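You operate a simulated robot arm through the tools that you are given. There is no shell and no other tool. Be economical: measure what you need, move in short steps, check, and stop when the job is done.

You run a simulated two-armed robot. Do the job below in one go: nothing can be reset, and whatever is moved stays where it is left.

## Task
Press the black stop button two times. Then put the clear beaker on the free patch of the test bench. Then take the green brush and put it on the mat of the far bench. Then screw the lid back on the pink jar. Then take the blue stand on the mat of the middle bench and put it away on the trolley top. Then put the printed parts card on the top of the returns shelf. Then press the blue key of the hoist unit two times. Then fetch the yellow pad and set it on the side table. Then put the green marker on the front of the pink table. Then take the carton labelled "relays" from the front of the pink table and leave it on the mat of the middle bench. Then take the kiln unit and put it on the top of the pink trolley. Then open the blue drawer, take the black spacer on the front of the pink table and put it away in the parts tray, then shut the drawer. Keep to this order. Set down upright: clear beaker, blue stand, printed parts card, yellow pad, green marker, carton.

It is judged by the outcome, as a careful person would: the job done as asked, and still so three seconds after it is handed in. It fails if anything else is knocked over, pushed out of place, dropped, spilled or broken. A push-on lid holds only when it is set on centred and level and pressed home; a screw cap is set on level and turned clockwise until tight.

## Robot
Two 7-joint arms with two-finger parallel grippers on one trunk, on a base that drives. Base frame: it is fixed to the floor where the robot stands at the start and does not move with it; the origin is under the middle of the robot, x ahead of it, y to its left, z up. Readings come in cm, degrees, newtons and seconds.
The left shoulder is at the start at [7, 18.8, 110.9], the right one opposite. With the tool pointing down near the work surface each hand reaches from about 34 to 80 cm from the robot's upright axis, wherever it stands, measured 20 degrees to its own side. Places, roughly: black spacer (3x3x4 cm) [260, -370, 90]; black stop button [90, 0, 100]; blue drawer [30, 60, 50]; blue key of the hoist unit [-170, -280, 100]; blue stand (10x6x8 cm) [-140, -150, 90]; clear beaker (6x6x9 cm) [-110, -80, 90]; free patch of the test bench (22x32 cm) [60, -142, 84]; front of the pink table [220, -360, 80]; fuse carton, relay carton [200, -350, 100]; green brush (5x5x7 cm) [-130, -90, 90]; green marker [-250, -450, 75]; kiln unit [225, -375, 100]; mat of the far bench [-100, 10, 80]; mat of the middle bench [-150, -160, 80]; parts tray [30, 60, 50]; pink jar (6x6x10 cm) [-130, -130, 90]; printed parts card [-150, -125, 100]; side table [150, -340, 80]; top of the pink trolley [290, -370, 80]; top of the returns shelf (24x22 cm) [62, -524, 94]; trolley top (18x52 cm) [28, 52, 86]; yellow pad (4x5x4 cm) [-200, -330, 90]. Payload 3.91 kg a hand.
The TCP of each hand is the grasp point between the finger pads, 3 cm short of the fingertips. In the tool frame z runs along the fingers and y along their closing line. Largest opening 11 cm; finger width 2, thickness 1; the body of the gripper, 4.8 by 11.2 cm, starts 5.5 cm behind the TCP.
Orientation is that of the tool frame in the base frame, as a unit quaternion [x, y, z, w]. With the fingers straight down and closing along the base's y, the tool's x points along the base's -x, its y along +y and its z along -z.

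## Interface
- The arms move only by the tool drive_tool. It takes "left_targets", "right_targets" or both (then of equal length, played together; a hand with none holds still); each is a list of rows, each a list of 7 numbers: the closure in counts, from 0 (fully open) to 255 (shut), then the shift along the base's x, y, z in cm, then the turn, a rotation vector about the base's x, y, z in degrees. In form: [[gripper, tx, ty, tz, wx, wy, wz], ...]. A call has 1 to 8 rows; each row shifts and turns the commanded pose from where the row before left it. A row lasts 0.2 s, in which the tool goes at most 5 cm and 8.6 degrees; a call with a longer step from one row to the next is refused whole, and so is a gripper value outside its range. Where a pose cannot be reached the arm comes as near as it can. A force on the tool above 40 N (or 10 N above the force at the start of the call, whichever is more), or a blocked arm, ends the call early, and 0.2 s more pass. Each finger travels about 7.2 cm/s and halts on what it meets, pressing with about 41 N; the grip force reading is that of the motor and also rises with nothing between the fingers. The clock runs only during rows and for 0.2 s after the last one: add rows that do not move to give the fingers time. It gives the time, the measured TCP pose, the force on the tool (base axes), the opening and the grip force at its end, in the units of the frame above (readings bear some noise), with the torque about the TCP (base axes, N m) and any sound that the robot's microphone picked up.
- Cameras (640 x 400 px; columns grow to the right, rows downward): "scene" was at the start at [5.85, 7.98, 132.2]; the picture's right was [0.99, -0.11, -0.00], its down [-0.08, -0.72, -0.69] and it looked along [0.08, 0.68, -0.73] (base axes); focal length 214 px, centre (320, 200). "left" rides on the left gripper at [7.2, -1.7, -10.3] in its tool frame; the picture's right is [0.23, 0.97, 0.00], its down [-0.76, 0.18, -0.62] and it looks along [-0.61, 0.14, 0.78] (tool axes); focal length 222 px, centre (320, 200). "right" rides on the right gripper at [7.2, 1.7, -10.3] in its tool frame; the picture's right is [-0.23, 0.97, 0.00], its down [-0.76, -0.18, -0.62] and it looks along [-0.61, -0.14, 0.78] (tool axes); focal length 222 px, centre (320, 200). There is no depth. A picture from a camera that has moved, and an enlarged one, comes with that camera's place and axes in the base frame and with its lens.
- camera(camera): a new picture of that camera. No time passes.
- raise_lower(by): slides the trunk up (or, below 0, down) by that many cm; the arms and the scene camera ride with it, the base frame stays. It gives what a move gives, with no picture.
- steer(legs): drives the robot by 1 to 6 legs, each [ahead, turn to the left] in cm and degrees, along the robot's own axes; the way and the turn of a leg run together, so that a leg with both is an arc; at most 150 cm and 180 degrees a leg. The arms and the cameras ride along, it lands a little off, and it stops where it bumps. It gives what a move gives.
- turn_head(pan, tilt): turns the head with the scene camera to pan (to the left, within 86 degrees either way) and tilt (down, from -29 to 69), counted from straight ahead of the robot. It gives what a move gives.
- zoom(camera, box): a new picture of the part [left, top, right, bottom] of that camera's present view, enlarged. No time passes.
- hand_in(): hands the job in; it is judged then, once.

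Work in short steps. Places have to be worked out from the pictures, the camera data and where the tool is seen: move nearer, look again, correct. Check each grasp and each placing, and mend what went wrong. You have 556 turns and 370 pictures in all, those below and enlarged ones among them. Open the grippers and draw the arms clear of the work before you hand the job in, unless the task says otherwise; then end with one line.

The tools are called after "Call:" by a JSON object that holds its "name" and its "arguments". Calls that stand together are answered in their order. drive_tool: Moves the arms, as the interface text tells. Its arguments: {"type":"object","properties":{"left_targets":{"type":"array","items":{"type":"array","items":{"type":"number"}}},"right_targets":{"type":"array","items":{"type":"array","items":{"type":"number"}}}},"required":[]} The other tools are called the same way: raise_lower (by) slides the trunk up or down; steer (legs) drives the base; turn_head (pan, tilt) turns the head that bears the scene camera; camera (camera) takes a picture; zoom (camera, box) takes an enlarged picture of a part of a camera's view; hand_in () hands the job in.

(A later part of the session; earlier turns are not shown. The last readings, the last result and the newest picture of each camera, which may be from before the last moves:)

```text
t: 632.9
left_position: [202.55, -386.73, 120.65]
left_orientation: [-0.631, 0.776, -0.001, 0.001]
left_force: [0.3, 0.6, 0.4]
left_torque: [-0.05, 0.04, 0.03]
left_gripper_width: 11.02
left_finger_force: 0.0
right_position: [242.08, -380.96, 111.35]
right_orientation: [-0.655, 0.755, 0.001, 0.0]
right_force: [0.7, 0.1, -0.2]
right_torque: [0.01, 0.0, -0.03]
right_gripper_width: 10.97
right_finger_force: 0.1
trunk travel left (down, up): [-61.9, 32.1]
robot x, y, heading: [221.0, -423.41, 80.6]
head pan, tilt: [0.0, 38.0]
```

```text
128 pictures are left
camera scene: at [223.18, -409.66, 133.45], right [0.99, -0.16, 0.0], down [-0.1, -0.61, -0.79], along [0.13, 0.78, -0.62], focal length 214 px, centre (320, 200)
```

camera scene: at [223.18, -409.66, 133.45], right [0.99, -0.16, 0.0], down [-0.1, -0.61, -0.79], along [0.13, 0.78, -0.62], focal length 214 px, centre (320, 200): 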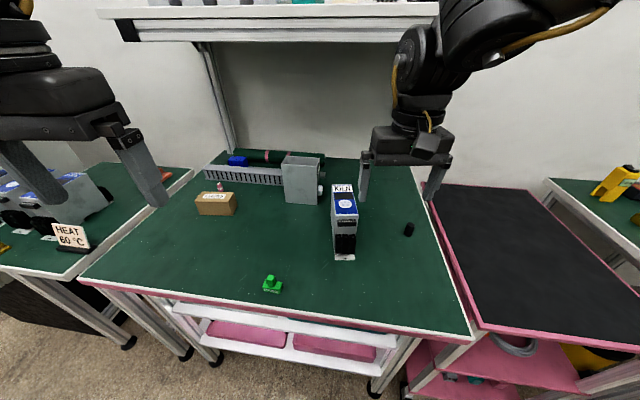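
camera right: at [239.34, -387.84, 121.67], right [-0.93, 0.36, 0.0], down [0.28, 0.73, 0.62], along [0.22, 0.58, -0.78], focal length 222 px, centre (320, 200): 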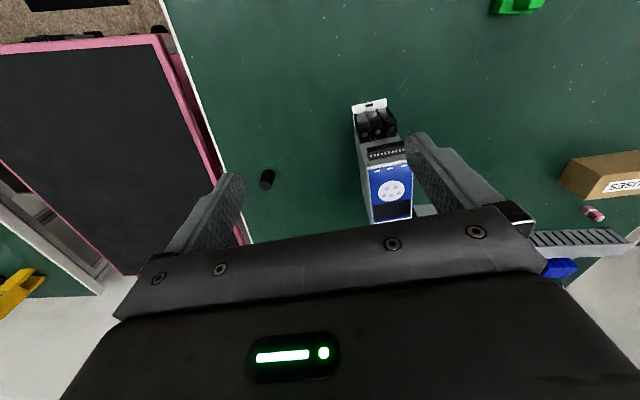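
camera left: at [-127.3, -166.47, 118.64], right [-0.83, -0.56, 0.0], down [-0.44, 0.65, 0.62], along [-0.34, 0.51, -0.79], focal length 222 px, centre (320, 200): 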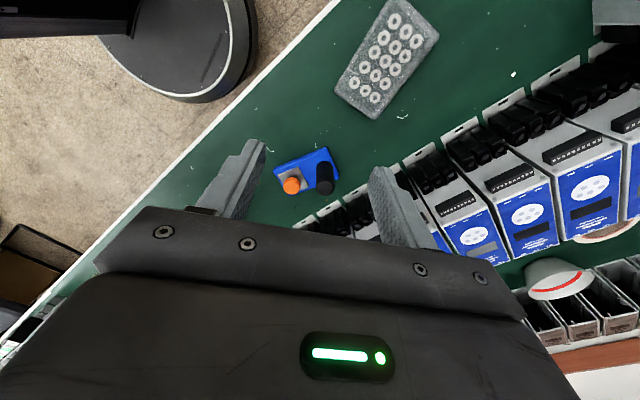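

Kiln top centre [236.9, -368]. I go above it and descend to grip its upper body at z 94.5.

Call:
{"name": "drive_tool", "arguments": {"right_targets": [[20, -1.3, 3.2, 0, 0, 0, 0], [40, -1.3, 3.2, 0, 0, 0, 0], [50, -1.3, 3.3, -1, 0, 0, 0], [50, -1.2, 3.3, -2, 0, 0, 0], [50, 0, 0, -3, 0, 0, 0], [50, 0, 0, 0, 0, 0, 0]]}}

Call:
{"name": "camera", "arguments": {"camera": "right"}}

Call:
{"name": "zoom", "arguments": {"camera": "scene", "box": [270, 130, 430, 270]}}

```text
t: 634.3
left_position: [202.43, -386.88, 120.67]
left_orientation: [-0.631, 0.775, -0.001, 0.001]
left_force: [0.3, -0.1, 0.4]
left_torque: [-0.01, 0.0, 0.01]
left_gripper_width: 11.01
left_finger_force: 0.1
right_position: [234.97, -369.48, 104.86]
right_orientation: [-0.655, 0.755, 0.003, 0.001]
right_force: [0.0, -0.5, -0.2]
right_torque: [-0.03, -0.04, 0.02]
right_gripper_width: 8.85
right_finger_force: 0.1
right hand out of reach, approached as far as the arm can: row 2, 3, 4
trunk travel left (down, up): [-61.9, 32.1]
robot x, y, heading: [221.1, -423.41, 80.3]
head pan, tilt: [0.0, 38.0]
```

```text
127 pictures are left
camera right: at [232.22, -376.57, 115.16], right [-0.93, 0.36, 0.0], down [0.28, 0.73, 0.63], along [0.22, 0.58, -0.78], focal length 222 px, centre (320, 200)
```

right: 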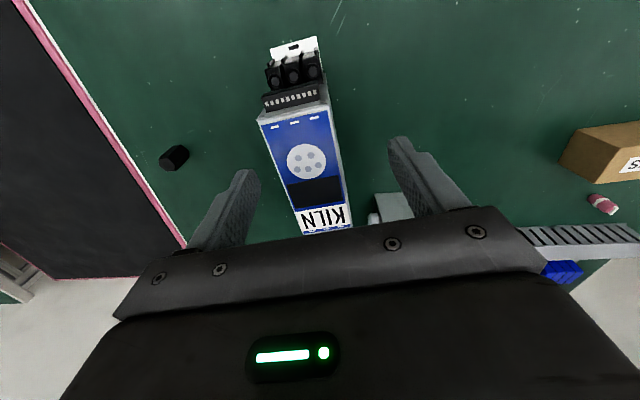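

```text
2.86 times, centred on (350, 200) of scene
camera zoom: at [222.99, -409.83, 133.47], right [0.99, -0.16, 0.0], down [-0.1, -0.61, -0.79], along [0.13, 0.78, -0.62], focal length 613 px, centre (234, 200)
```

zoom: 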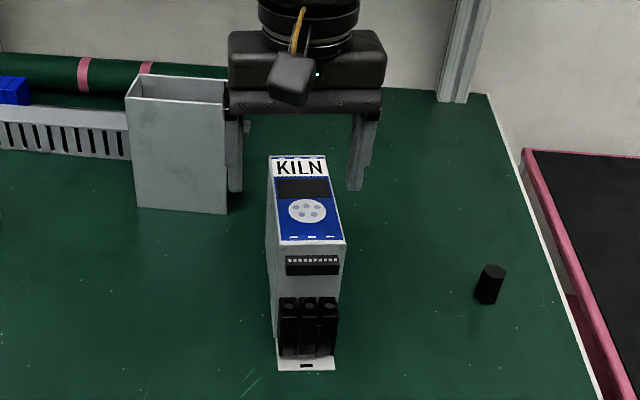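

The reach limits at this height; I correct sideways, descend with the fingers straddling its sides, then slide further in.

Call:
{"name": "drive_tool", "arguments": {"right_targets": [[50, 0.9, 0, -2, 0, 0, 0], [50, 0, 0, -3, 0, 0, 0], [50, 0, 0, -3, 0, 0, 0], [50, 0, 0, -2, 0, 0, 0], [50, 0.3, 2, 0, 0, 0, 0], [50, 0, 0, 0, 0, 0, 0]]}}

Call:
{"name": "camera", "arguments": {"camera": "right"}}

Call:
{"name": "zoom", "arguments": {"camera": "scene", "box": [270, 130, 430, 270]}}

```text
t: 635.7
left_position: [202.43, -386.95, 120.79]
left_orientation: [-0.631, 0.775, -0.001, 0.002]
left_force: [0.1, -0.5, -0.4]
left_torque: [-0.02, 0.03, -0.03]
left_gripper_width: 10.99
left_finger_force: 0.0
right_position: [235.49, -368.48, 94.93]
right_orientation: [-0.654, 0.756, 0.003, 0.001]
right_force: [-0.2, -0.8, 0.0]
right_torque: [0.02, 0.03, 0.0]
right_gripper_width: 8.85
right_finger_force: 0.0
right hand out of reach, approached as far as the arm can: row 5
trunk travel left (down, up): [-61.9, 32.1]
robot x, y, heading: [220.88, -423.19, 80.1]
head pan, tilt: [0.0, 38.0]
```

```text
125 pictures are left
camera right: at [232.72, -375.48, 105.25], right [-0.93, 0.36, 0.01], down [0.29, 0.72, 0.63], along [0.22, 0.58, -0.78], focal length 222 px, centre (320, 200)
```

right: 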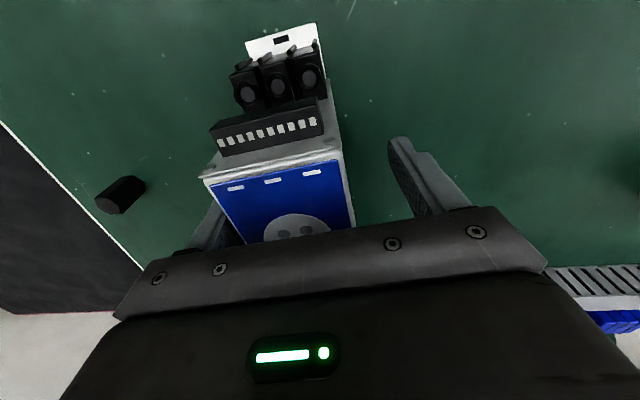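

```text
2.86 times, centred on (350, 200) of scene
camera zoom: at [223.07, -409.82, 133.47], right [0.99, -0.16, 0.0], down [-0.1, -0.61, -0.79], along [0.13, 0.78, -0.62], focal length 613 px, centre (234, 200)
```

zoom: 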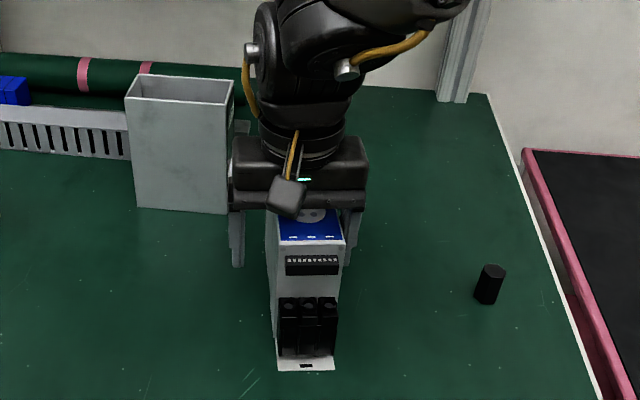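

The kiln is about 1 cm right of centre between the fingers. I shift right and close.

Call:
{"name": "drive_tool", "arguments": {"right_targets": [[50, 1.2, 0, 0, 0, 0, 0], [50, 0, 0.3, -0.3, 0, 0, 0], [90, 0, 0, 0, 0, 0, 0], [130, 0, 0, 0, 0, 0, 0], [180, 0, 0, 0, 0, 0, 0], [180, 0, 0, 0, 0, 0, 0]]}}

Call:
{"name": "zoom", "arguments": {"camera": "scene", "box": [270, 130, 430, 270]}}

```text
t: 637.1
left_position: [202.48, -386.94, 120.69]
left_orientation: [-0.631, 0.776, -0.001, 0.001]
left_force: [0.1, -0.4, -0.8]
left_torque: [0.01, 0.03, 0.01]
left_gripper_width: 11.0
left_finger_force: 0.1
right_position: [235.94, -368.81, 94.74]
right_orientation: [-0.655, 0.756, 0.003, 0.001]
right_force: [0.7, 0.3, 0.5]
right_torque: [0.07, -0.22, -0.15]
right_gripper_width: 5.85
right_finger_force: 41.3
right hand out of reach, approached as far as the arm can: row 1
trunk travel left (down, up): [-61.9, 32.1]
robot x, y, heading: [220.78, -423.24, 80.3]
head pan, tilt: [0.0, 38.0]
```

```text
2.86 times, centred on (350, 200) of scene
camera zoom: at [223.04, -409.8, 133.47], right [0.99, -0.16, 0.0], down [-0.1, -0.61, -0.79], along [0.13, 0.78, -0.62], focal length 613 px, centre (234, 200)
```

zoom: 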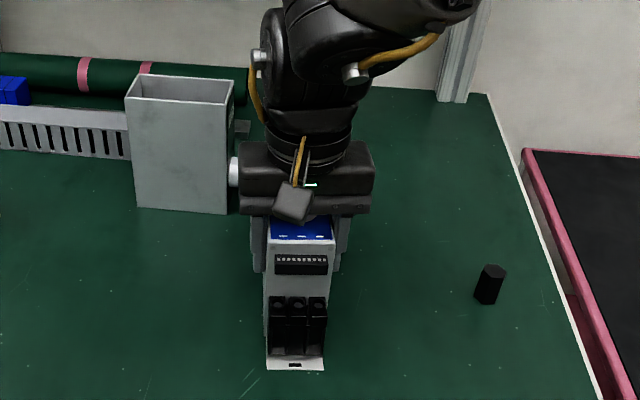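

Gripped (5.85 cm). I lift gently and check for tilt.

Call:
{"name": "drive_tool", "arguments": {"right_targets": [[180, 0, 0, 1, 0, 0, 0], [180, 0, 0, 2, 0, 0, 0], [180, 0, 0, 2, 0, 0, 0]]}}

Call:
{"name": "zoom", "arguments": {"camera": "scene", "box": [270, 130, 430, 270]}}

```text
t: 637.9
left_position: [202.38, -386.82, 120.78]
left_orientation: [-0.632, 0.775, -0.001, 0.002]
left_force: [0.0, 0.0, 0.1]
left_torque: [0.04, 0.01, -0.03]
left_gripper_width: 10.99
left_finger_force: 0.0
right_position: [235.76, -368.86, 99.67]
right_orientation: [-0.654, 0.756, 0.003, 0.0]
right_force: [0.2, -1.1, -5.0]
right_torque: [-0.17, 0.05, 0.01]
right_gripper_width: 5.84
right_finger_force: 41.3
right hand out of reach, approached as far as the arm can: row 3
trunk travel left (down, up): [-61.9, 32.1]
robot x, y, heading: [220.97, -423.46, 80.8]
head pan, tilt: [0.0, 38.0]
```

```text
2.86 times, centred on (350, 200) of scene
camera zoom: at [223.02, -409.78, 133.46], right [0.99, -0.16, 0.0], down [-0.1, -0.61, -0.79], along [0.13, 0.78, -0.62], focal length 613 px, centre (234, 200)
```

zoom: 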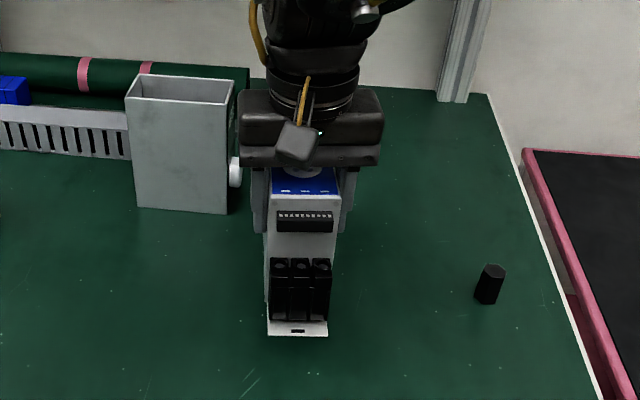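

Level and light (0.5 kg). I raise it, tuck in, and shift along to the pink trolley.

Call:
{"name": "drive_tool", "arguments": {"right_targets": [[180, -0.2, -2, 3, 0, 0, 0], [180, 0, -3, 3, 0, 0, 0], [180, 0, -4, 2, 0, 0, 0], [180, 0.5, -4, 1, 0, 0, 0], [180, 1, -3, 0, 0, 0, 0]]}}

Call:
{"name": "steer", "arguments": {"legs": [[-14, 0], [0, -88], [50, 0], [0, 84]]}}

Call:
{"name": "camera", "arguments": {"camera": "scene"}}

Call:
{"name": "camera", "arguments": {"camera": "right"}}

```text
t: 639.1
left_position: [202.67, -386.94, 120.63]
left_orientation: [-0.631, 0.775, 0.0, 0.0]
left_force: [0.8, -0.9, -0.1]
left_torque: [0.01, 0.0, 0.01]
left_gripper_width: 11.01
left_finger_force: 0.0
right_position: [237.31, -384.94, 108.72]
right_orientation: [-0.655, 0.755, 0.003, -0.001]
right_force: [0.7, 0.9, -4.2]
right_torque: [-0.16, 0.04, -0.02]
right_gripper_width: 5.86
right_finger_force: 40.7
trunk travel left (down, up): [-61.9, 32.1]
robot x, y, heading: [220.67, -423.12, 80.7]
head pan, tilt: [0.0, 38.0]
```

```text
t: 650.4
left_position: [252.86, -406.3, 120.57]
left_orientation: [-0.599, 0.801, -0.002, 0.001]
left_force: [0.5, 0.4, 0.3]
left_torque: [-0.01, -0.02, 0.0]
left_gripper_width: 10.98
left_finger_force: 0.0
right_position: [287.57, -407.17, 108.68]
right_orientation: [-0.624, 0.781, 0.003, -0.001]
right_force: [0.3, 0.4, -3.5]
right_torque: [-0.1, 0.03, 0.01]
right_gripper_width: 5.82
right_finger_force: 40.9
trunk travel left (down, up): [-61.9, 32.1]
robot x, y, heading: [268.18, -444.17, 75.8]
head pan, tilt: [0.0, 38.0]
```

```text
121 pictures are left
camera scene: at [271.53, -430.83, 133.46], right [0.97, -0.24, 0.0], down [-0.15, -0.6, -0.79], along [0.19, 0.76, -0.62], focal length 214 px, centre (320, 200)
```

scene: 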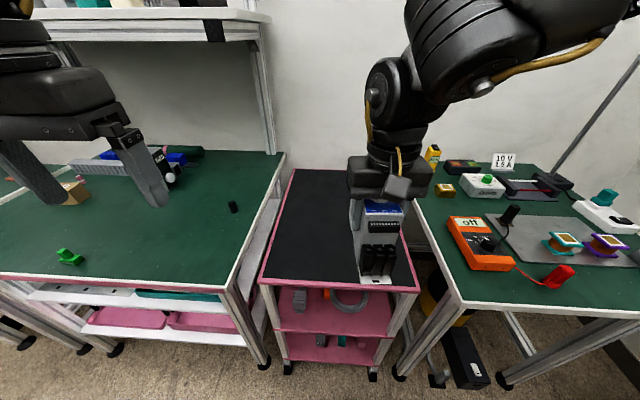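

```text
120 pictures are left
camera right: at [284.31, -413.94, 118.97], right [-0.9, 0.44, 0.0], down [0.34, 0.7, 0.63], along [0.27, 0.56, -0.78], focal length 222 px, centre (320, 200)
```

right: 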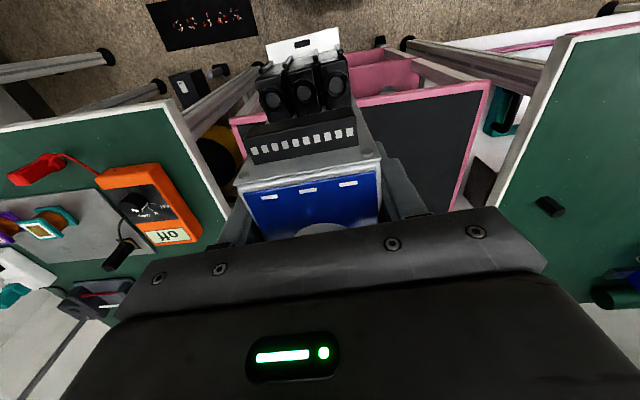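

The trolley top is free; target around [288, -384]. I drive 6 cm ahead and carry the kiln over.

Call:
{"name": "steer", "arguments": {"legs": [[6, 0]]}}

Call:
{"name": "drive_tool", "arguments": {"right_targets": [[180, -0.4, 4, 0, 0, 0, 0], [180, -0.4, 4, 0, 0, 0, 0], [180, -0.4, 4, -0.5, 0, 0, 0], [180, -0.3, 4, -1.5, 0, 0, 0], [180, 0, 0, -3, 0, 0, 0], [180, 0, 0, 0, 0, 0, 0]]}}

Call:
{"name": "zoom", "arguments": {"camera": "scene", "box": [240, 120, 440, 300]}}

```text
t: 651.3
left_position: [254.16, -401.0, 120.79]
left_orientation: [-0.599, 0.801, 0.001, 0.002]
left_force: [0.0, -0.5, 0.1]
left_torque: [0.03, 0.0, 0.0]
left_gripper_width: 11.01
left_finger_force: 0.2
right_position: [288.9, -401.68, 108.93]
right_orientation: [-0.624, 0.781, 0.004, 0.001]
right_force: [-0.7, -0.6, -4.2]
right_torque: [-0.15, 0.03, -0.01]
right_gripper_width: 5.81
right_finger_force: 41.4
trunk travel left (down, up): [-61.9, 32.1]
robot x, y, heading: [269.69, -438.51, 76.1]
head pan, tilt: [0.0, 38.0]
```

```text
t: 652.7
left_position: [254.31, -400.58, 120.68]
left_orientation: [-0.6, 0.8, -0.001, 0.0]
left_force: [-0.4, 0.4, -0.2]
left_torque: [-0.02, 0.0, 0.0]
left_gripper_width: 11.01
left_finger_force: 0.1
right_position: [287.52, -385.3, 103.57]
right_orientation: [-0.624, 0.781, 0.003, 0.0]
right_force: [0.1, -0.1, -3.3]
right_torque: [-0.18, 0.04, -0.04]
right_gripper_width: 5.82
right_finger_force: 41.0
trunk travel left (down, up): [-61.9, 32.1]
robot x, y, heading: [269.56, -438.26, 75.9]
head pan, tilt: [0.0, 38.0]
```

```text
2.22 times, centred on (340, 210) of scene
camera zoom: at [272.95, -425.08, 133.46], right [0.97, -0.24, 0.0], down [-0.15, -0.6, -0.79], along [0.19, 0.76, -0.62], focal length 477 px, centre (276, 178)
```

zoom: 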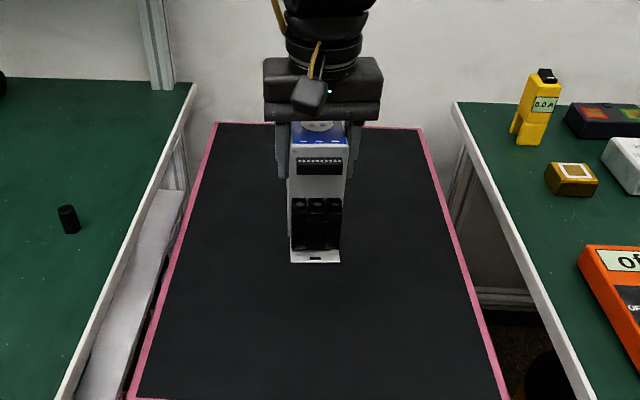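

Centred over the trolley. I lower in stages until contact.

Call:
{"name": "drive_tool", "arguments": {"right_targets": [[180, 0, 0, -3, 0, 0, 0], [180, 0, 0, -3, 0, 0, 0], [180, 0, 0, -1, 0, 0, 0], [180, 0, 0, -0.5, 0, 0, 0], [180, 0, 0, -0.5, 0, 0, 0], [180, 0, 0, -0.5, 0, 0, 0]]}}

```text
t: 654.1
left_position: [254.26, -400.49, 120.72]
left_orientation: [-0.599, 0.801, -0.001, 0.001]
left_force: [1.3, 0.7, -0.1]
left_torque: [-0.02, 0.02, 0.0]
left_gripper_width: 11.0
left_finger_force: 0.1
right_position: [287.5, -385.33, 95.14]
right_orientation: [-0.625, 0.781, 0.001, 0.0]
right_force: [0.4, 0.1, -4.1]
right_torque: [-0.17, 0.03, 0.03]
right_gripper_width: 5.81
right_finger_force: 41.1
trunk travel left (down, up): [-61.9, 32.1]
robot x, y, heading: [269.68, -438.66, 75.7]
head pan, tilt: [0.0, 38.0]
```

Call:
{"name": "drive_tool", "arguments": {"right_targets": [[180, 0, 0, -0.4, 0, 0, 0], [180, 0, 0, -0.4, 0, 0, 0], [180, 0, 0, -0.4, 0, 0, 0]]}}

Call:
{"name": "zoom", "arguments": {"camera": "scene", "box": [240, 120, 440, 300]}}

```text
t: 654.9
left_position: [254.42, -400.49, 120.62]
left_orientation: [-0.599, 0.801, -0.001, 0.001]
left_force: [-0.5, 0.6, 0.0]
left_torque: [0.0, 0.01, 0.01]
left_gripper_width: 11.01
left_finger_force: 0.3
right_position: [287.51, -385.39, 94.01]
right_orientation: [-0.625, 0.781, 0.003, -0.001]
right_force: [-0.2, -1.5, -4.1]
right_torque: [-0.14, 0.06, 0.01]
right_gripper_width: 5.81
right_finger_force: 41.4
trunk travel left (down, up): [-61.9, 32.1]
robot x, y, heading: [269.82, -438.34, 75.9]
head pan, tilt: [0.0, 38.0]
```

```text
2.22 times, centred on (340, 210) of scene
camera zoom: at [272.96, -425.05, 133.46], right [0.97, -0.24, 0.0], down [-0.15, -0.6, -0.79], along [0.19, 0.76, -0.62], focal length 477 px, centre (276, 178)
```

zoom: 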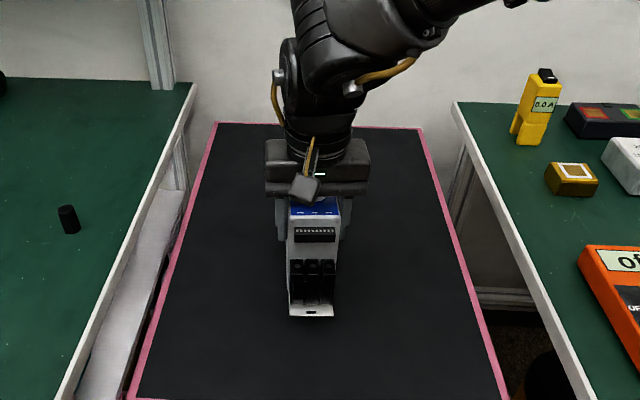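

No contact yet; the trolley is lower than the table. I continue down.

Call:
{"name": "drive_tool", "arguments": {"right_targets": [[180, 0, 0, -0.6, 0, 0, 0], [180, 0, 0, -0.6, 0, 0, 0], [180, 0, 0, -0.6, 0, 0, 0], [180, 0, 0, -0.5, 0, 0, 0]]}}

Call:
{"name": "drive_tool", "arguments": {"right_targets": [[180, 0, 0, -0.5, 0, 0, 0], [180, 0, 0, -0.5, 0, 0, 0], [180, 0, 0, -0.4, 0, 0, 0]]}}

```text
t: 655.9
left_position: [254.31, -400.54, 120.75]
left_orientation: [-0.599, 0.801, -0.001, 0.001]
left_force: [-0.1, 0.2, 1.0]
left_torque: [0.02, 0.01, 0.0]
left_gripper_width: 11.0
left_finger_force: 0.1
right_position: [287.54, -385.3, 91.73]
right_orientation: [-0.625, 0.781, 0.003, 0.0]
right_force: [-0.7, -0.6, -4.5]
right_torque: [-0.17, 0.05, -0.02]
right_gripper_width: 5.8
right_finger_force: 41.0
trunk travel left (down, up): [-61.9, 32.1]
robot x, y, heading: [269.91, -438.3, 76.0]
head pan, tilt: [0.0, 38.0]
```

```text
t: 656.7
left_position: [254.29, -400.58, 120.62]
left_orientation: [-0.599, 0.801, -0.001, 0.001]
left_force: [0.6, -1.3, 0.5]
left_torque: [0.03, 0.03, -0.02]
left_gripper_width: 11.01
left_finger_force: 0.1
right_position: [287.49, -385.36, 90.47]
right_orientation: [-0.624, 0.781, 0.003, 0.0]
right_force: [-0.1, -0.2, -4.4]
right_torque: [-0.15, 0.0, 0.03]
right_gripper_width: 5.83
right_finger_force: 41.2
trunk travel left (down, up): [-61.9, 32.1]
robot x, y, heading: [269.66, -438.44, 75.9]
head pan, tilt: [0.0, 38.0]
```

Call:
{"name": "drive_tool", "arguments": {"right_targets": [[180, 0, 0, -0.5, 0, 0, 0], [180, 0, 0, -0.5, 0, 0, 0], [180, 0, 0, -0.4, 0, 0, 0], [180, 0, 0, -0.3, 0, 0, 0]]}}

Call:
{"name": "drive_tool", "arguments": {"right_targets": [[180, 0, 0, -0.4, 0, 0, 0], [180, 0, 0, -0.4, 0, 0, 0], [180, 0, 0, -0.3, 0, 0, 0]]}}

Call:
{"name": "zoom", "arguments": {"camera": "scene", "box": [280, 170, 400, 280]}}

```text
t: 657.7
left_position: [254.26, -400.93, 120.84]
left_orientation: [-0.599, 0.801, 0.0, 0.003]
left_force: [0.6, 0.1, -0.1]
left_torque: [-0.04, 0.01, -0.01]
left_gripper_width: 10.99
left_finger_force: 0.0
right_position: [287.54, -385.5, 88.92]
right_orientation: [-0.624, 0.781, 0.004, 0.004]
right_force: [1.3, 1.1, 38.5]
right_torque: [-0.15, -1.23, -0.84]
right_gripper_width: 5.77
right_finger_force: 41.4
trunk travel left (down, up): [-61.9, 32.1]
robot x, y, heading: [269.47, -438.3, 75.8]
head pan, tilt: [0.0, 38.0]
```

```text
t: 658.5
left_position: [254.19, -400.98, 120.79]
left_orientation: [-0.599, 0.801, 0.0, 0.003]
left_force: [0.5, 0.5, 0.1]
left_torque: [0.0, 0.0, 0.02]
left_gripper_width: 11.03
left_finger_force: 0.0
right_position: [287.53, -385.64, 87.86]
right_orientation: [-0.624, 0.782, 0.004, 0.002]
right_force: [2.8, -0.4, 37.8]
right_torque: [-0.2, -1.07, -0.78]
right_gripper_width: 5.8
right_finger_force: 41.0
trunk travel left (down, up): [-61.9, 32.1]
robot x, y, heading: [269.77, -438.4, 75.8]
head pan, tilt: [0.0, 38.0]
```

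```text
3.64 times, centred on (340, 225) of scene
camera zoom: at [272.81, -425.54, 133.52], right [0.97, -0.24, 0.0], down [-0.15, -0.59, -0.79], along [0.19, 0.77, -0.61], focal length 780 px, centre (247, 109)
```

zoom: 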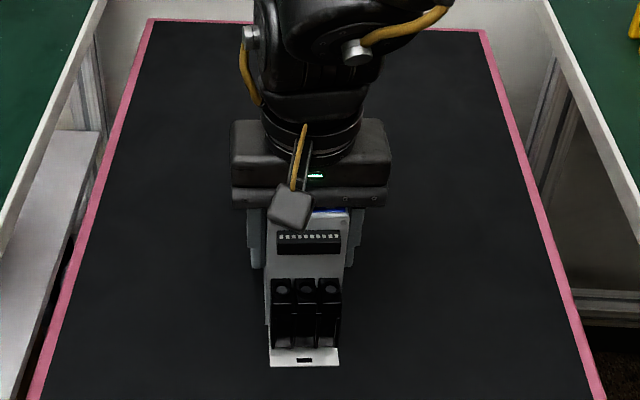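

Seated on the trolley. I ease up, open, and rise.

Call:
{"name": "drive_tool", "arguments": {"right_targets": [[180, 0, 0, 0.5, 0, 0, 0], [120, 0, 0, 0, 0, 0, 0], [80, 0, 0, 0, 0, 0, 0], [40, 0, 0, 0, 0, 0, 0], [40, 0, 0, 3, 0, 0, 0], [40, 0, 0, 4, 0, 0, 0], [40, 0, 0, 4, 0, 0, 0], [0, 0, 0, 4, 0, 0, 0]]}}

Call:
{"name": "zoom", "arguments": {"camera": "scene", "box": [240, 120, 440, 300]}}

```text
t: 660.3
left_position: [254.29, -400.63, 120.67]
left_orientation: [-0.599, 0.8, -0.001, 0.002]
left_force: [-0.9, -0.2, 0.3]
left_torque: [0.06, -0.04, 0.01]
left_gripper_width: 11.01
left_finger_force: 0.1
right_position: [287.44, -385.69, 103.08]
right_orientation: [-0.625, 0.781, 0.002, 0.001]
right_force: [0.1, -0.6, 0.0]
right_torque: [-0.03, -0.03, 0.0]
right_gripper_width: 11.03
right_finger_force: 0.0
trunk travel left (down, up): [-61.9, 32.1]
robot x, y, heading: [269.82, -438.48, 75.9]
head pan, tilt: [0.0, 38.0]
```

```text
2.22 times, centred on (340, 210) of scene
camera zoom: at [272.88, -425.26, 133.48], right [0.97, -0.24, 0.0], down [-0.15, -0.6, -0.79], along [0.19, 0.76, -0.61], focal length 477 px, centre (276, 178)
```

zoom: 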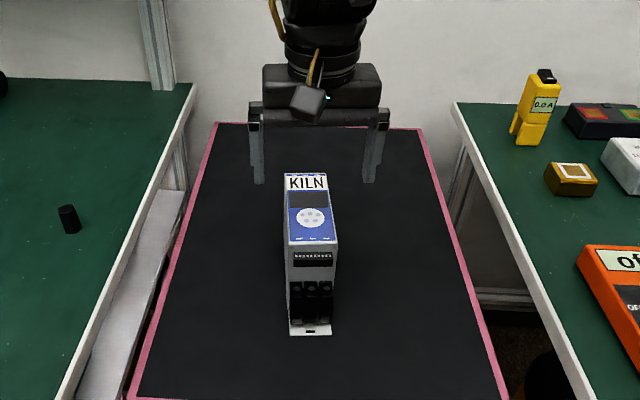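

Kiln unit is on the trolley. Last part: first open the blue drawer. I tuck the hand and drive back toward the start corner.

Call:
{"name": "drive_tool", "arguments": {"right_targets": [[0, 0, -3, 3, 0, 0, 0], [0, 0, -4, 2, 0, 0, 0], [0, 0, -4, 1, 0, 0, 0], [0, 0, -4, 0, 0, 0, 0]]}}

Call:
{"name": "steer", "arguments": {"legs": [[-12, 0], [0, 97], [145, 0], [140, 0], [0, -57], [100, 0]]}}

```text
t: 661.3
left_position: [254.35, -400.67, 120.69]
left_orientation: [-0.599, 0.801, 0.0, 0.002]
left_force: [0.8, 0.2, 0.6]
left_torque: [0.01, 0.02, 0.02]
left_gripper_width: 11.01
left_finger_force: 0.0
right_position: [287.57, -400.6, 109.05]
right_orientation: [-0.624, 0.781, 0.003, 0.001]
right_force: [0.0, -0.5, 0.7]
right_torque: [-0.02, 0.04, 0.01]
right_gripper_width: 10.97
right_finger_force: 0.1
trunk travel left (down, up): [-61.9, 32.1]
robot x, y, heading: [269.54, -438.43, 75.7]
head pan, tilt: [0.0, 38.0]
```

```text
t: 687.3
left_position: [-97.39, -308.27, 120.76]
left_orientation: [0.84, -0.542, 0.001, -0.001]
left_force: [-0.3, -0.2, -0.4]
left_torque: [0.0, -0.02, -0.01]
left_gripper_width: 10.98
left_finger_force: 0.0
right_position: [-72.56, -286.5, 108.99]
right_orientation: [0.857, -0.515, -0.002, 0.001]
right_force: [0.1, 0.3, -0.7]
right_torque: [-0.01, 0.0, 0.0]
right_gripper_width: 11.0
right_finger_force: 0.0
trunk travel left (down, up): [-61.9, 32.1]
robot x, y, heading: [-61.0, -327.19, 116.4]
head pan, tilt: [0.0, 38.0]
```

Call:
{"name": "steer", "arguments": {"legs": [[0, -28.5], [76, 0], [76, 0], [0, -18.5], [120, 0], [0, 5]]}}

Call:
{"name": "turn_head", "arguments": {"pan": 0, "tilt": 30}}

Call:
{"name": "camera", "arguments": {"camera": "scene"}}

```text
t: 703.7
left_position: [-29.48, -25.65, 120.72]
left_orientation: [-0.591, 0.806, 0.0, 0.001]
left_force: [-0.3, 0.0, 0.3]
left_torque: [0.01, 0.03, 0.01]
left_gripper_width: 11.0
left_finger_force: 0.0
right_position: [3.59, -26.13, 109.0]
right_orientation: [-0.617, 0.787, 0.002, 0.0]
right_force: [0.3, -0.2, -0.9]
right_torque: [-0.02, -0.02, 0.01]
right_gripper_width: 10.99
right_finger_force: 0.1
trunk travel left (down, up): [-61.9, 32.1]
robot x, y, heading: [-14.9, -63.43, 74.5]
head pan, tilt: [0.0, 38.0]
```

```text
t: 704.4
left_position: [-29.65, -25.57, 120.63]
left_orientation: [-0.591, 0.806, -0.001, 0.001]
left_force: [-0.7, -0.1, -0.9]
left_torque: [0.0, -0.02, -0.02]
left_gripper_width: 11.0
left_finger_force: 0.1
right_position: [3.47, -26.06, 109.06]
right_orientation: [-0.617, 0.787, 0.002, 0.001]
right_force: [-0.2, 0.9, -1.0]
right_torque: [0.03, -0.03, 0.0]
right_gripper_width: 11.0
right_finger_force: 0.1
trunk travel left (down, up): [-61.9, 32.1]
robot x, y, heading: [-14.84, -63.9, 74.8]
head pan, tilt: [0.0, 30.0]
```

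```text
115 pictures are left
camera scene: at [-11.38, -50.06, 134.7], right [0.96, -0.26, 0.0], down [-0.13, -0.48, -0.87], along [0.23, 0.84, -0.5], focal length 214 px, centre (320, 200)
```

scene: 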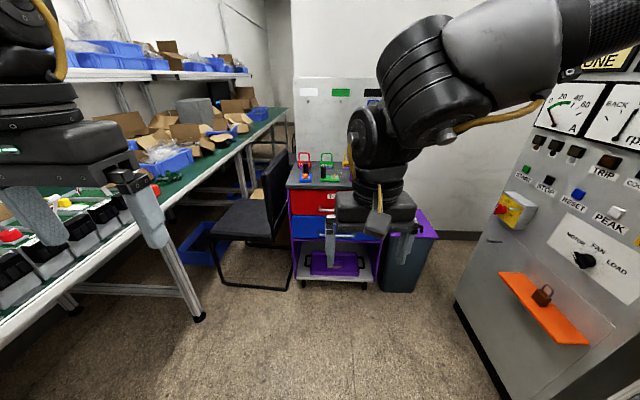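

I lower the trunk 48 cm, then yaw the right hand and tilt it to point forward with vertical closing for the drawer handle.

Call:
{"name": "raise_lower", "arguments": {"by": -48}}

Call:
{"name": "drive_tool", "arguments": {"right_targets": [[0, 0, 0, 0, 0, 0, -8], [0, 0, 0, 0, 0, 0, -8], [0, 0, 0, 0, 0, 0, -8], [0, 0, 0, 0, 0, 0, -8], [0, 0, 0, 0, 0, 0, -8], [0, 0, 0, 0, 0, 0, -8], [0, 0, 0, 0, 0, 0, -8], [0, 0, 0, 0, 0, 0, -8]]}}

Call:
{"name": "drive_tool", "arguments": {"right_targets": [[0, 0, 0, 0, 0, 0, -8], [0, 0, 0, 0, 0, 0, -8], [0, 0, 0, 0, 0, 0, -8], [0, 1, 2, 0, 7.9, -2.15, -2], [0, 1, 3, -1, 7.9, -2.15, 0], [0, 1, 3, -1, 7.9, -2.15, 0], [0, 1, 3, -1, 7.9, -2.15, 0], [0, 1, 3, -1, 7.9, -2.15, 0]]}}

Call:
{"name": "drive_tool", "arguments": {"right_targets": [[0, 0.8, 3, -1, 7.9, -2.15, 0], [0, 0.8, 3, -1, 7.9, -2.15, 0], [0, 0.8, 3, -1, 7.9, -2.15, 0], [0, 0.8, 3, -1, 7.9, -2.15, 0], [0, 0.8, 3, -1, 7.9, -2.15, 0], [0, 0, 0, 0, 7.9, -2.15, 0]]}}

Call:
{"name": "camera", "arguments": {"camera": "scene"}}

```text
refused: -48 is not a number from -40 to 40
```

```text
t: 706.2
left_position: [-29.63, -25.64, 120.79]
left_orientation: [-0.591, 0.806, -0.001, 0.001]
left_force: [-0.9, -0.2, -0.1]
left_torque: [-0.03, 0.02, 0.0]
left_gripper_width: 11.0
left_finger_force: 0.0
right_position: [3.56, -25.94, 108.97]
right_orientation: [-0.104, 0.995, 0.002, 0.001]
right_force: [0.0, 0.4, 0.2]
right_torque: [0.0, -0.01, 0.01]
right_gripper_width: 11.0
right_finger_force: 0.1
trunk travel left (down, up): [-61.9, 32.1]
robot x, y, heading: [-14.75, -63.89, 74.7]
head pan, tilt: [0.0, 30.0]
```

```text
t: 708.0
left_position: [-29.53, -25.49, 120.62]
left_orientation: [-0.591, 0.806, -0.001, 0.001]
left_force: [0.3, 0.1, -1.1]
left_torque: [-0.02, 0.0, 0.02]
left_gripper_width: 11.02
left_finger_force: 0.1
right_position: [8.54, -11.83, 104.97]
right_orientation: [0.113, 0.929, 0.347, 0.053]
right_force: [-0.7, 0.1, 0.2]
right_torque: [-0.02, 0.01, 0.02]
right_gripper_width: 11.01
right_finger_force: 0.0
trunk travel left (down, up): [-61.9, 32.1]
robot x, y, heading: [-15.14, -63.71, 74.6]
head pan, tilt: [0.0, 30.0]
```

```text
t: 709.4
left_position: [-29.68, -25.64, 120.68]
left_orientation: [-0.592, 0.806, -0.001, 0.001]
left_force: [0.2, -0.1, 0.0]
left_torque: [0.04, 0.02, 0.02]
left_gripper_width: 10.99
left_finger_force: 0.2
right_position: [12.45, 3.08, 99.98]
right_orientation: [0.087, 0.699, 0.702, 0.105]
right_force: [0.0, 0.1, 0.4]
right_torque: [-0.01, 0.01, 0.02]
right_gripper_width: 10.98
right_finger_force: 0.0
trunk travel left (down, up): [-61.9, 32.1]
robot x, y, heading: [-14.86, -63.59, 74.6]
head pan, tilt: [0.0, 30.0]
```

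```text
114 pictures are left
camera scene: at [-11.43, -50.06, 134.71], right [0.96, -0.26, 0.0], down [-0.13, -0.48, -0.87], along [0.23, 0.84, -0.5], focal length 214 px, centre (320, 200)
```

scene: 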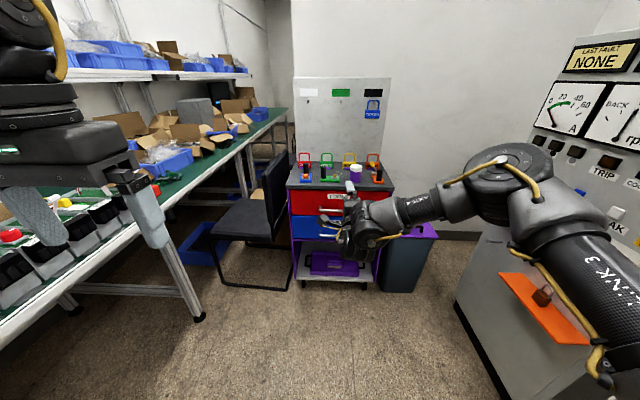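

The hand points forward. Now I lower the trunk 40 cm and look at the drawer.

Call:
{"name": "raise_lower", "arguments": {"by": -40}}

Call:
{"name": "turn_head", "arguments": {"pan": -3, "tilt": 22}}

Call:
{"name": "camera", "arguments": {"camera": "scene"}}

Call:
{"name": "camera", "arguments": {"camera": "right"}}

```text
t: 713.2
left_position: [-29.57, -25.61, 80.67]
left_orientation: [-0.591, 0.807, -0.002, 0.002]
left_force: [0.2, -0.3, 0.3]
left_torque: [0.04, -0.01, 0.0]
left_gripper_width: 11.0
left_finger_force: 0.1
right_position: [12.45, 3.05, 59.91]
right_orientation: [0.087, 0.7, 0.701, 0.104]
right_force: [0.1, -0.2, -1.1]
right_torque: [0.02, -0.01, -0.01]
right_gripper_width: 11.01
right_finger_force: 0.0
trunk travel left (down, up): [-21.9, 72.1]
robot x, y, heading: [-14.45, -63.71, 74.8]
head pan, tilt: [0.0, 30.0]
```

```text
t: 713.9
left_position: [-29.49, -25.57, 80.67]
left_orientation: [-0.591, 0.806, 0.0, 0.002]
left_force: [0.3, -0.4, 0.3]
left_torque: [-0.01, -0.04, -0.01]
left_gripper_width: 11.01
left_finger_force: 0.1
right_position: [12.49, 3.06, 59.92]
right_orientation: [0.087, 0.701, 0.7, 0.105]
right_force: [-0.1, 0.2, -0.8]
right_torque: [-0.01, 0.0, -0.01]
right_gripper_width: 11.03
right_finger_force: 0.1
trunk travel left (down, up): [-21.9, 72.1]
robot x, y, heading: [-15.05, -63.65, 74.9]
head pan, tilt: [-3.0, 22.0]
```

```text
113 pictures are left
camera scene: at [-10.76, -49.99, 95.98], right [0.95, -0.31, 0.0], down [-0.12, -0.36, -0.93], along [0.29, 0.88, -0.38], focal length 214 px, centre (320, 200)
```

scene: 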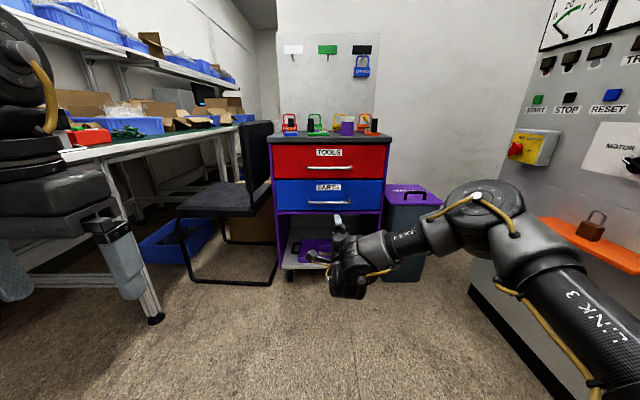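

```text
112 pictures are left
camera right: at [2.62, -5.09, 61.35], right [0.19, -0.06, 0.98], down [0.57, -0.81, -0.16], along [0.8, 0.59, -0.12], focal length 222 px, centre (320, 200)
```

right: 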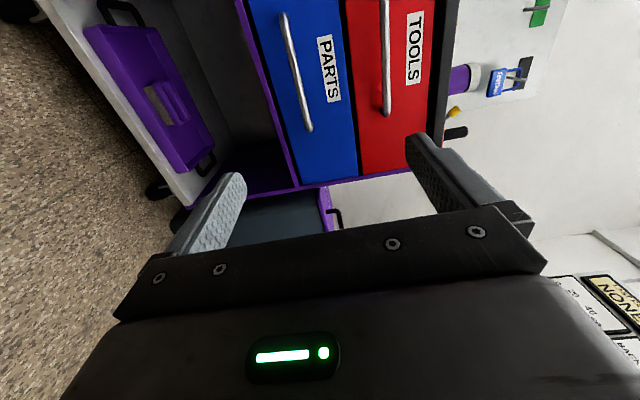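

The handle bar is at about [22, 39, 56], right in line with the hand. I drive 22 cm ahead and lower the hand 4 cm.

Call:
{"name": "steer", "arguments": {"legs": [[22, 0]]}}

Call:
{"name": "drive_tool", "arguments": {"right_targets": [[0, 0, 0, -2, 0, 0, 0], [0, 0, 0, -2, 0, 0, 0], [0, 0, 0, 0, 0, 0, 0]]}}

Call:
{"name": "camera", "arguments": {"camera": "right"}}

Call:
{"name": "zoom", "arguments": {"camera": "scene", "box": [250, 130, 450, 300]}}

```text
t: 715.6
left_position: [-23.79, -4.46, 80.67]
left_orientation: [-0.592, 0.806, 0.0, 0.001]
left_force: [0.5, 0.2, 0.1]
left_torque: [-0.01, -0.01, 0.0]
left_gripper_width: 11.0
left_finger_force: 0.1
right_position: [18.24, 24.27, 59.95]
right_orientation: [0.087, 0.7, 0.701, 0.104]
right_force: [0.4, -0.3, -0.3]
right_torque: [0.03, 0.0, -0.01]
right_gripper_width: 11.0
right_finger_force: 0.1
trunk travel left (down, up): [-21.9, 72.1]
robot x, y, heading: [-9.22, -42.72, 74.8]
head pan, tilt: [-3.0, 22.0]
```

```text
t: 716.4
left_position: [-23.74, -4.43, 80.7]
left_orientation: [-0.592, 0.806, -0.001, 0.002]
left_force: [0.1, -0.6, 0.1]
left_torque: [0.01, -0.02, 0.02]
left_gripper_width: 11.03
left_finger_force: 0.0
right_position: [18.28, 24.19, 55.92]
right_orientation: [0.086, 0.7, 0.701, 0.104]
right_force: [0.0, -0.1, -0.2]
right_torque: [0.0, -0.01, -0.04]
right_gripper_width: 11.0
right_finger_force: 0.0
trunk travel left (down, up): [-21.9, 72.1]
robot x, y, heading: [-9.03, -42.3, 75.0]
head pan, tilt: [-3.0, 22.0]
```

```text
111 pictures are left
camera right: at [8.32, 16.07, 57.31], right [0.2, -0.06, 0.98], down [0.57, -0.81, -0.16], along [0.8, 0.59, -0.12], focal length 222 px, centre (320, 200)
```

right: 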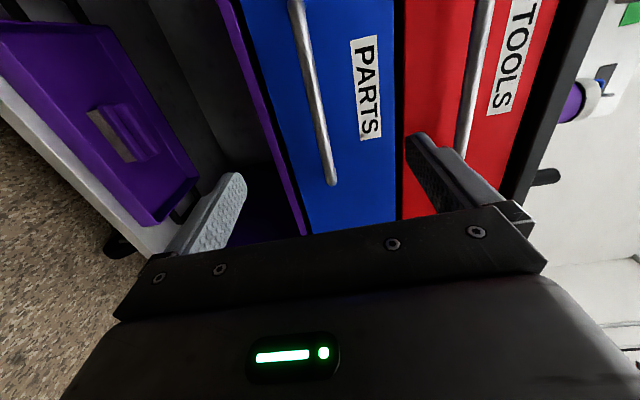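

```text
2.35 times, centred on (350, 215) of scene
camera zoom: at [-5.01, -28.83, 95.98], right [0.95, -0.31, 0.0], down [-0.12, -0.36, -0.93], along [0.29, 0.88, -0.37], focal length 505 px, centre (249, 165)
```

zoom: 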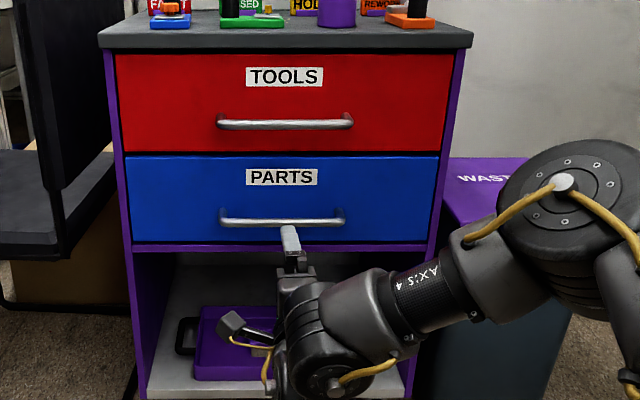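

Handle centre is about [23.8, 40.5, 55.5]. I advance 12 cm along its normal with a half-open grip and check.

Call:
{"name": "drive_tool", "arguments": {"right_targets": [[60, 1.3, 3.7, -0.3, 0, 0, 0], [100, 1.3, 3.8, 0, 0, 0, 0], [120, 1.1, 3.8, 0, 0, 0, 0], [120, 0, 0, 0, 0, 0, 0]]}}

Call:
{"name": "camera", "arguments": {"camera": "right"}}

Call:
{"name": "zoom", "arguments": {"camera": "scene", "box": [300, 170, 420, 260]}}

```text
t: 717.4
left_position: [-23.76, -4.43, 80.69]
left_orientation: [-0.592, 0.806, 0.0, 0.002]
left_force: [0.4, -0.5, 0.7]
left_torque: [-0.01, -0.05, 0.0]
left_gripper_width: 11.0
left_finger_force: 0.0
right_position: [21.79, 35.52, 55.51]
right_orientation: [0.086, 0.7, 0.701, 0.103]
right_force: [0.3, 1.0, -0.3]
right_torque: [0.01, 0.0, 0.0]
right_gripper_width: 5.79
right_finger_force: 0.0
trunk travel left (down, up): [-21.9, 72.1]
robot x, y, heading: [-9.24, -42.59, 74.7]
head pan, tilt: [-3.0, 22.0]
```

```text
109 pictures are left
camera right: at [11.98, 27.36, 56.95], right [0.19, -0.06, 0.98], down [0.57, -0.8, -0.16], along [0.8, 0.59, -0.12], focal length 222 px, centre (320, 200)
```

right: 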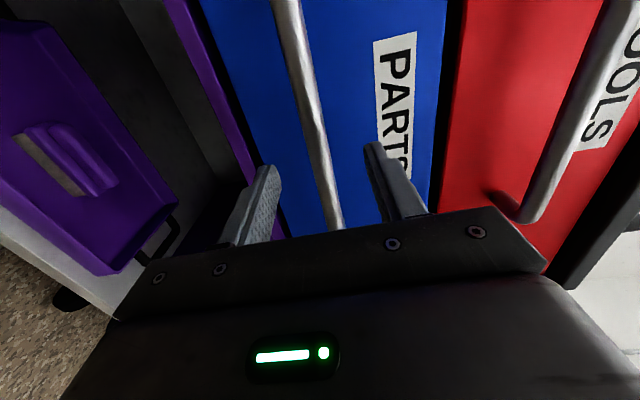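

```text
4.44 times, centred on (360, 215) of scene
camera zoom: at [-5.01, -28.82, 95.99], right [0.95, -0.31, 0.0], down [-0.12, -0.36, -0.93], along [0.29, 0.88, -0.37], focal length 953 px, centre (142, 133)
```

zoom: 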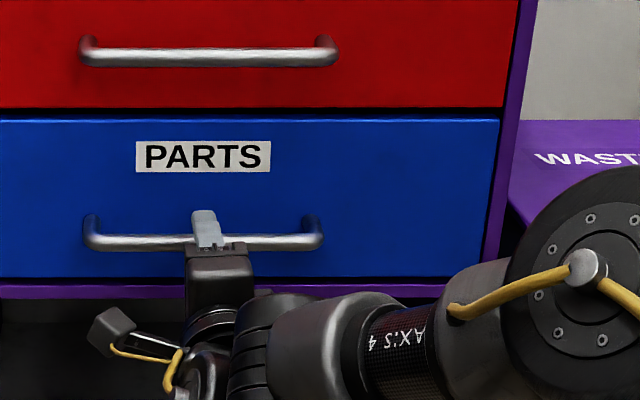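

The bar lies between the fingers. I advance 3.6 cm more and close on it.

Call:
{"name": "drive_tool", "arguments": {"right_targets": [[120, 0.5, 1.9, 0, 0, 0, 0], [120, 0.4, 1.5, 0, 0, 0, 0], [120, 0, 0, 0, 0, 0, 0], [200, 0, 0, 0, 0, 0, 0], [255, 0, 0, 0, 0, 0, 0], [255, 0, 0, 0, 0, 0, 0]]}}

Call:
{"name": "camera", "arguments": {"camera": "right"}}

```text
t: 718.8
left_position: [-23.91, -4.51, 80.66]
left_orientation: [-0.592, 0.806, 0.0, 0.001]
left_force: [-0.2, 0.1, -0.2]
left_torque: [-0.01, 0.0, 0.0]
left_gripper_width: 10.98
left_finger_force: 0.2
right_position: [22.89, 38.87, 55.62]
right_orientation: [0.087, 0.701, 0.7, 0.103]
right_force: [0.0, 0.5, -0.2]
right_torque: [0.28, 0.86, -0.11]
right_gripper_width: 1.57
right_finger_force: 44.6
trunk travel left (down, up): [-21.9, 72.1]
robot x, y, heading: [-9.04, -42.49, 75.0]
head pan, tilt: [-3.0, 22.0]
```

```text
107 pictures are left
camera right: at [12.94, 30.79, 56.93], right [0.2, -0.06, 0.98], down [0.57, -0.8, -0.16], along [0.8, 0.59, -0.12], focal length 222 px, centre (320, 200)
```

right: 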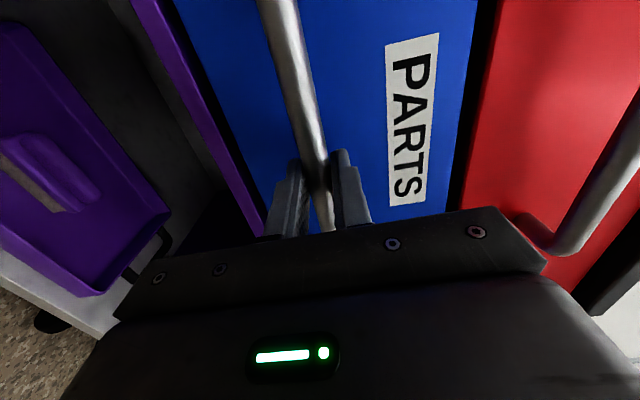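

Bar gripped. I pull by driving the base straight back 12 cm.

Call:
{"name": "steer", "arguments": {"legs": [[-12, 0]]}}

Call:
{"name": "camera", "arguments": {"camera": "scene"}}

```text
t: 720.1
left_position: [-27.17, -15.97, 80.58]
left_orientation: [-0.591, 0.806, -0.002, 0.001]
left_force: [0.6, -0.6, 0.1]
left_torque: [-0.02, 0.02, 0.03]
left_gripper_width: 10.99
left_finger_force: 0.1
right_position: [19.05, 27.37, 55.5]
right_orientation: [0.084, 0.701, 0.701, 0.101]
right_force: [-32.2, 10.5, -0.5]
right_torque: [0.26, 0.91, 0.37]
right_gripper_width: 1.59
right_finger_force: 45.0
trunk travel left (down, up): [-21.9, 72.1]
robot x, y, heading: [-12.15, -53.97, 75.0]
head pan, tilt: [-3.0, 22.0]
```

```text
106 pictures are left
camera scene: at [-8.41, -40.32, 95.98], right [0.95, -0.31, 0.0], down [-0.11, -0.36, -0.93], along [0.29, 0.88, -0.37], focal length 214 px, centre (320, 200)
```

scene: 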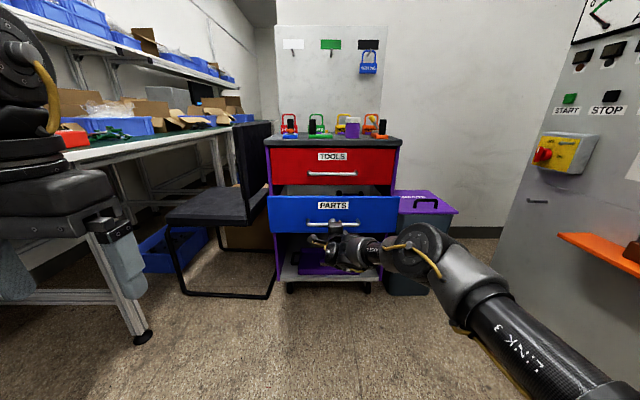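

The drawer is opening but with a sideways load. I relax the hand 0.8 cm in −x, then pull another 8 cm.

Call:
{"name": "drive_tool", "arguments": {"right_targets": [[255, -0.8, 0.25, 0, 0, 0, 0], [255, 0, 0, 0, 0, 0, 0]]}}

Call:
{"name": "steer", "arguments": {"legs": [[-8, 0]]}}

Call:
{"name": "turn_head", "arguments": {"pan": -5, "tilt": 28}}

Call:
{"name": "camera", "arguments": {"camera": "scene"}}

```text
t: 720.7
left_position: [-26.77, -16.04, 80.72]
left_orientation: [-0.591, 0.807, 0.001, -0.001]
left_force: [0.6, -0.5, -0.3]
left_torque: [0.01, 0.01, 0.0]
left_gripper_width: 11.0
left_finger_force: 0.0
right_position: [19.14, 27.44, 55.49]
right_orientation: [0.089, 0.7, 0.701, 0.105]
right_force: [28.4, -12.2, -1.3]
right_torque: [0.26, 0.89, -0.28]
right_gripper_width: 1.57
right_finger_force: 44.3
trunk travel left (down, up): [-21.9, 72.1]
robot x, y, heading: [-12.38, -54.15, 74.6]
head pan, tilt: [-3.0, 22.0]
```

```text
t: 721.7
left_position: [-28.93, -23.73, 80.75]
left_orientation: [-0.592, 0.806, -0.001, 0.0]
left_force: [0.2, 0.4, 1.0]
left_torque: [0.01, -0.01, -0.01]
left_gripper_width: 10.98
left_finger_force: 0.0
right_position: [16.6, 19.83, 55.42]
right_orientation: [0.088, 0.7, 0.701, 0.1]
right_force: [25.2, -7.5, 0.0]
right_torque: [0.24, 0.88, -0.19]
right_gripper_width: 1.57
right_finger_force: 45.0
trunk travel left (down, up): [-21.9, 72.1]
robot x, y, heading: [-14.39, -61.74, 74.9]
head pan, tilt: [-3.0, 22.0]
```

```text
t: 722.4
left_position: [-28.97, -23.66, 80.73]
left_orientation: [-0.591, 0.806, -0.001, 0.0]
left_force: [0.4, -0.5, 0.2]
left_torque: [-0.01, -0.02, -0.04]
left_gripper_width: 10.99
left_finger_force: 0.1
right_position: [16.57, 19.76, 55.61]
right_orientation: [0.087, 0.7, 0.702, 0.101]
right_force: [4.1, -0.3, -0.7]
right_torque: [0.28, 0.93, -0.22]
right_gripper_width: 1.58
right_finger_force: 45.3
trunk travel left (down, up): [-21.9, 72.1]
robot x, y, heading: [-14.25, -61.48, 74.8]
head pan, tilt: [-5.0, 28.0]
```

```text
105 pictures are left
camera scene: at [-9.95, -48.37, 95.02], right [0.94, -0.34, 0.0], down [-0.16, -0.44, -0.88], along [0.3, 0.83, -0.47], focal length 214 px, centre (320, 200)
```

scene: 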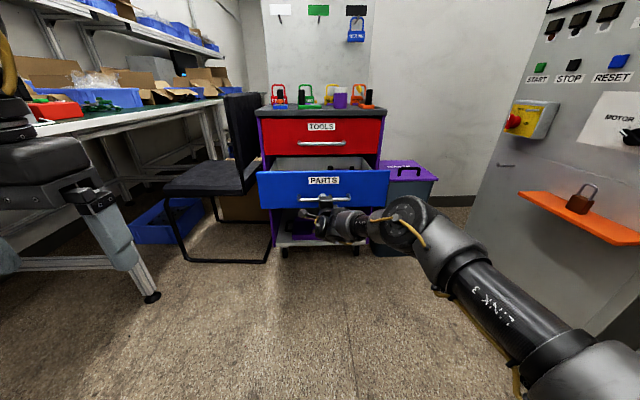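

About 20 cm open, load low. I pull 4 cm more and then release the handle.

Call:
{"name": "steer", "arguments": {"legs": [[-4, 0]]}}

Call:
{"name": "drive_tool", "arguments": {"right_targets": [[200, 0, 0, 0, 0, 0, 0], [120, 0, 0, 0, 0, 0, 0], [120, 0, 0, 0, 0, 0, 0]]}}

```text
t: 723.3
left_position: [-30.03, -27.58, 80.69]
left_orientation: [-0.592, 0.806, 0.0, 0.001]
left_force: [-0.1, 0.4, 0.4]
left_torque: [-0.02, -0.01, 0.01]
left_gripper_width: 11.02
left_finger_force: 0.1
right_position: [15.39, 16.03, 55.38]
right_orientation: [0.086, 0.701, 0.701, 0.1]
right_force: [0.9, -0.8, 0.7]
right_torque: [0.27, 0.91, 0.34]
right_gripper_width: 1.59
right_finger_force: 44.9
trunk travel left (down, up): [-21.9, 72.1]
robot x, y, heading: [-15.38, -65.71, 75.1]
head pan, tilt: [-5.0, 28.0]
```

```text
t: 724.1
left_position: [-30.03, -27.66, 80.74]
left_orientation: [-0.591, 0.806, -0.002, 0.001]
left_force: [0.4, 0.2, 0.0]
left_torque: [0.0, -0.04, 0.01]
left_gripper_width: 11.03
left_finger_force: 0.1
right_position: [15.44, 16.07, 55.52]
right_orientation: [0.087, 0.701, 0.701, 0.1]
right_force: [0.8, -0.5, 1.1]
right_torque: [0.0, 0.04, 0.01]
right_gripper_width: 5.79
right_finger_force: 0.0
trunk travel left (down, up): [-21.9, 72.1]
robot x, y, heading: [-15.28, -65.74, 75.1]
head pan, tilt: [-5.0, 28.0]
```

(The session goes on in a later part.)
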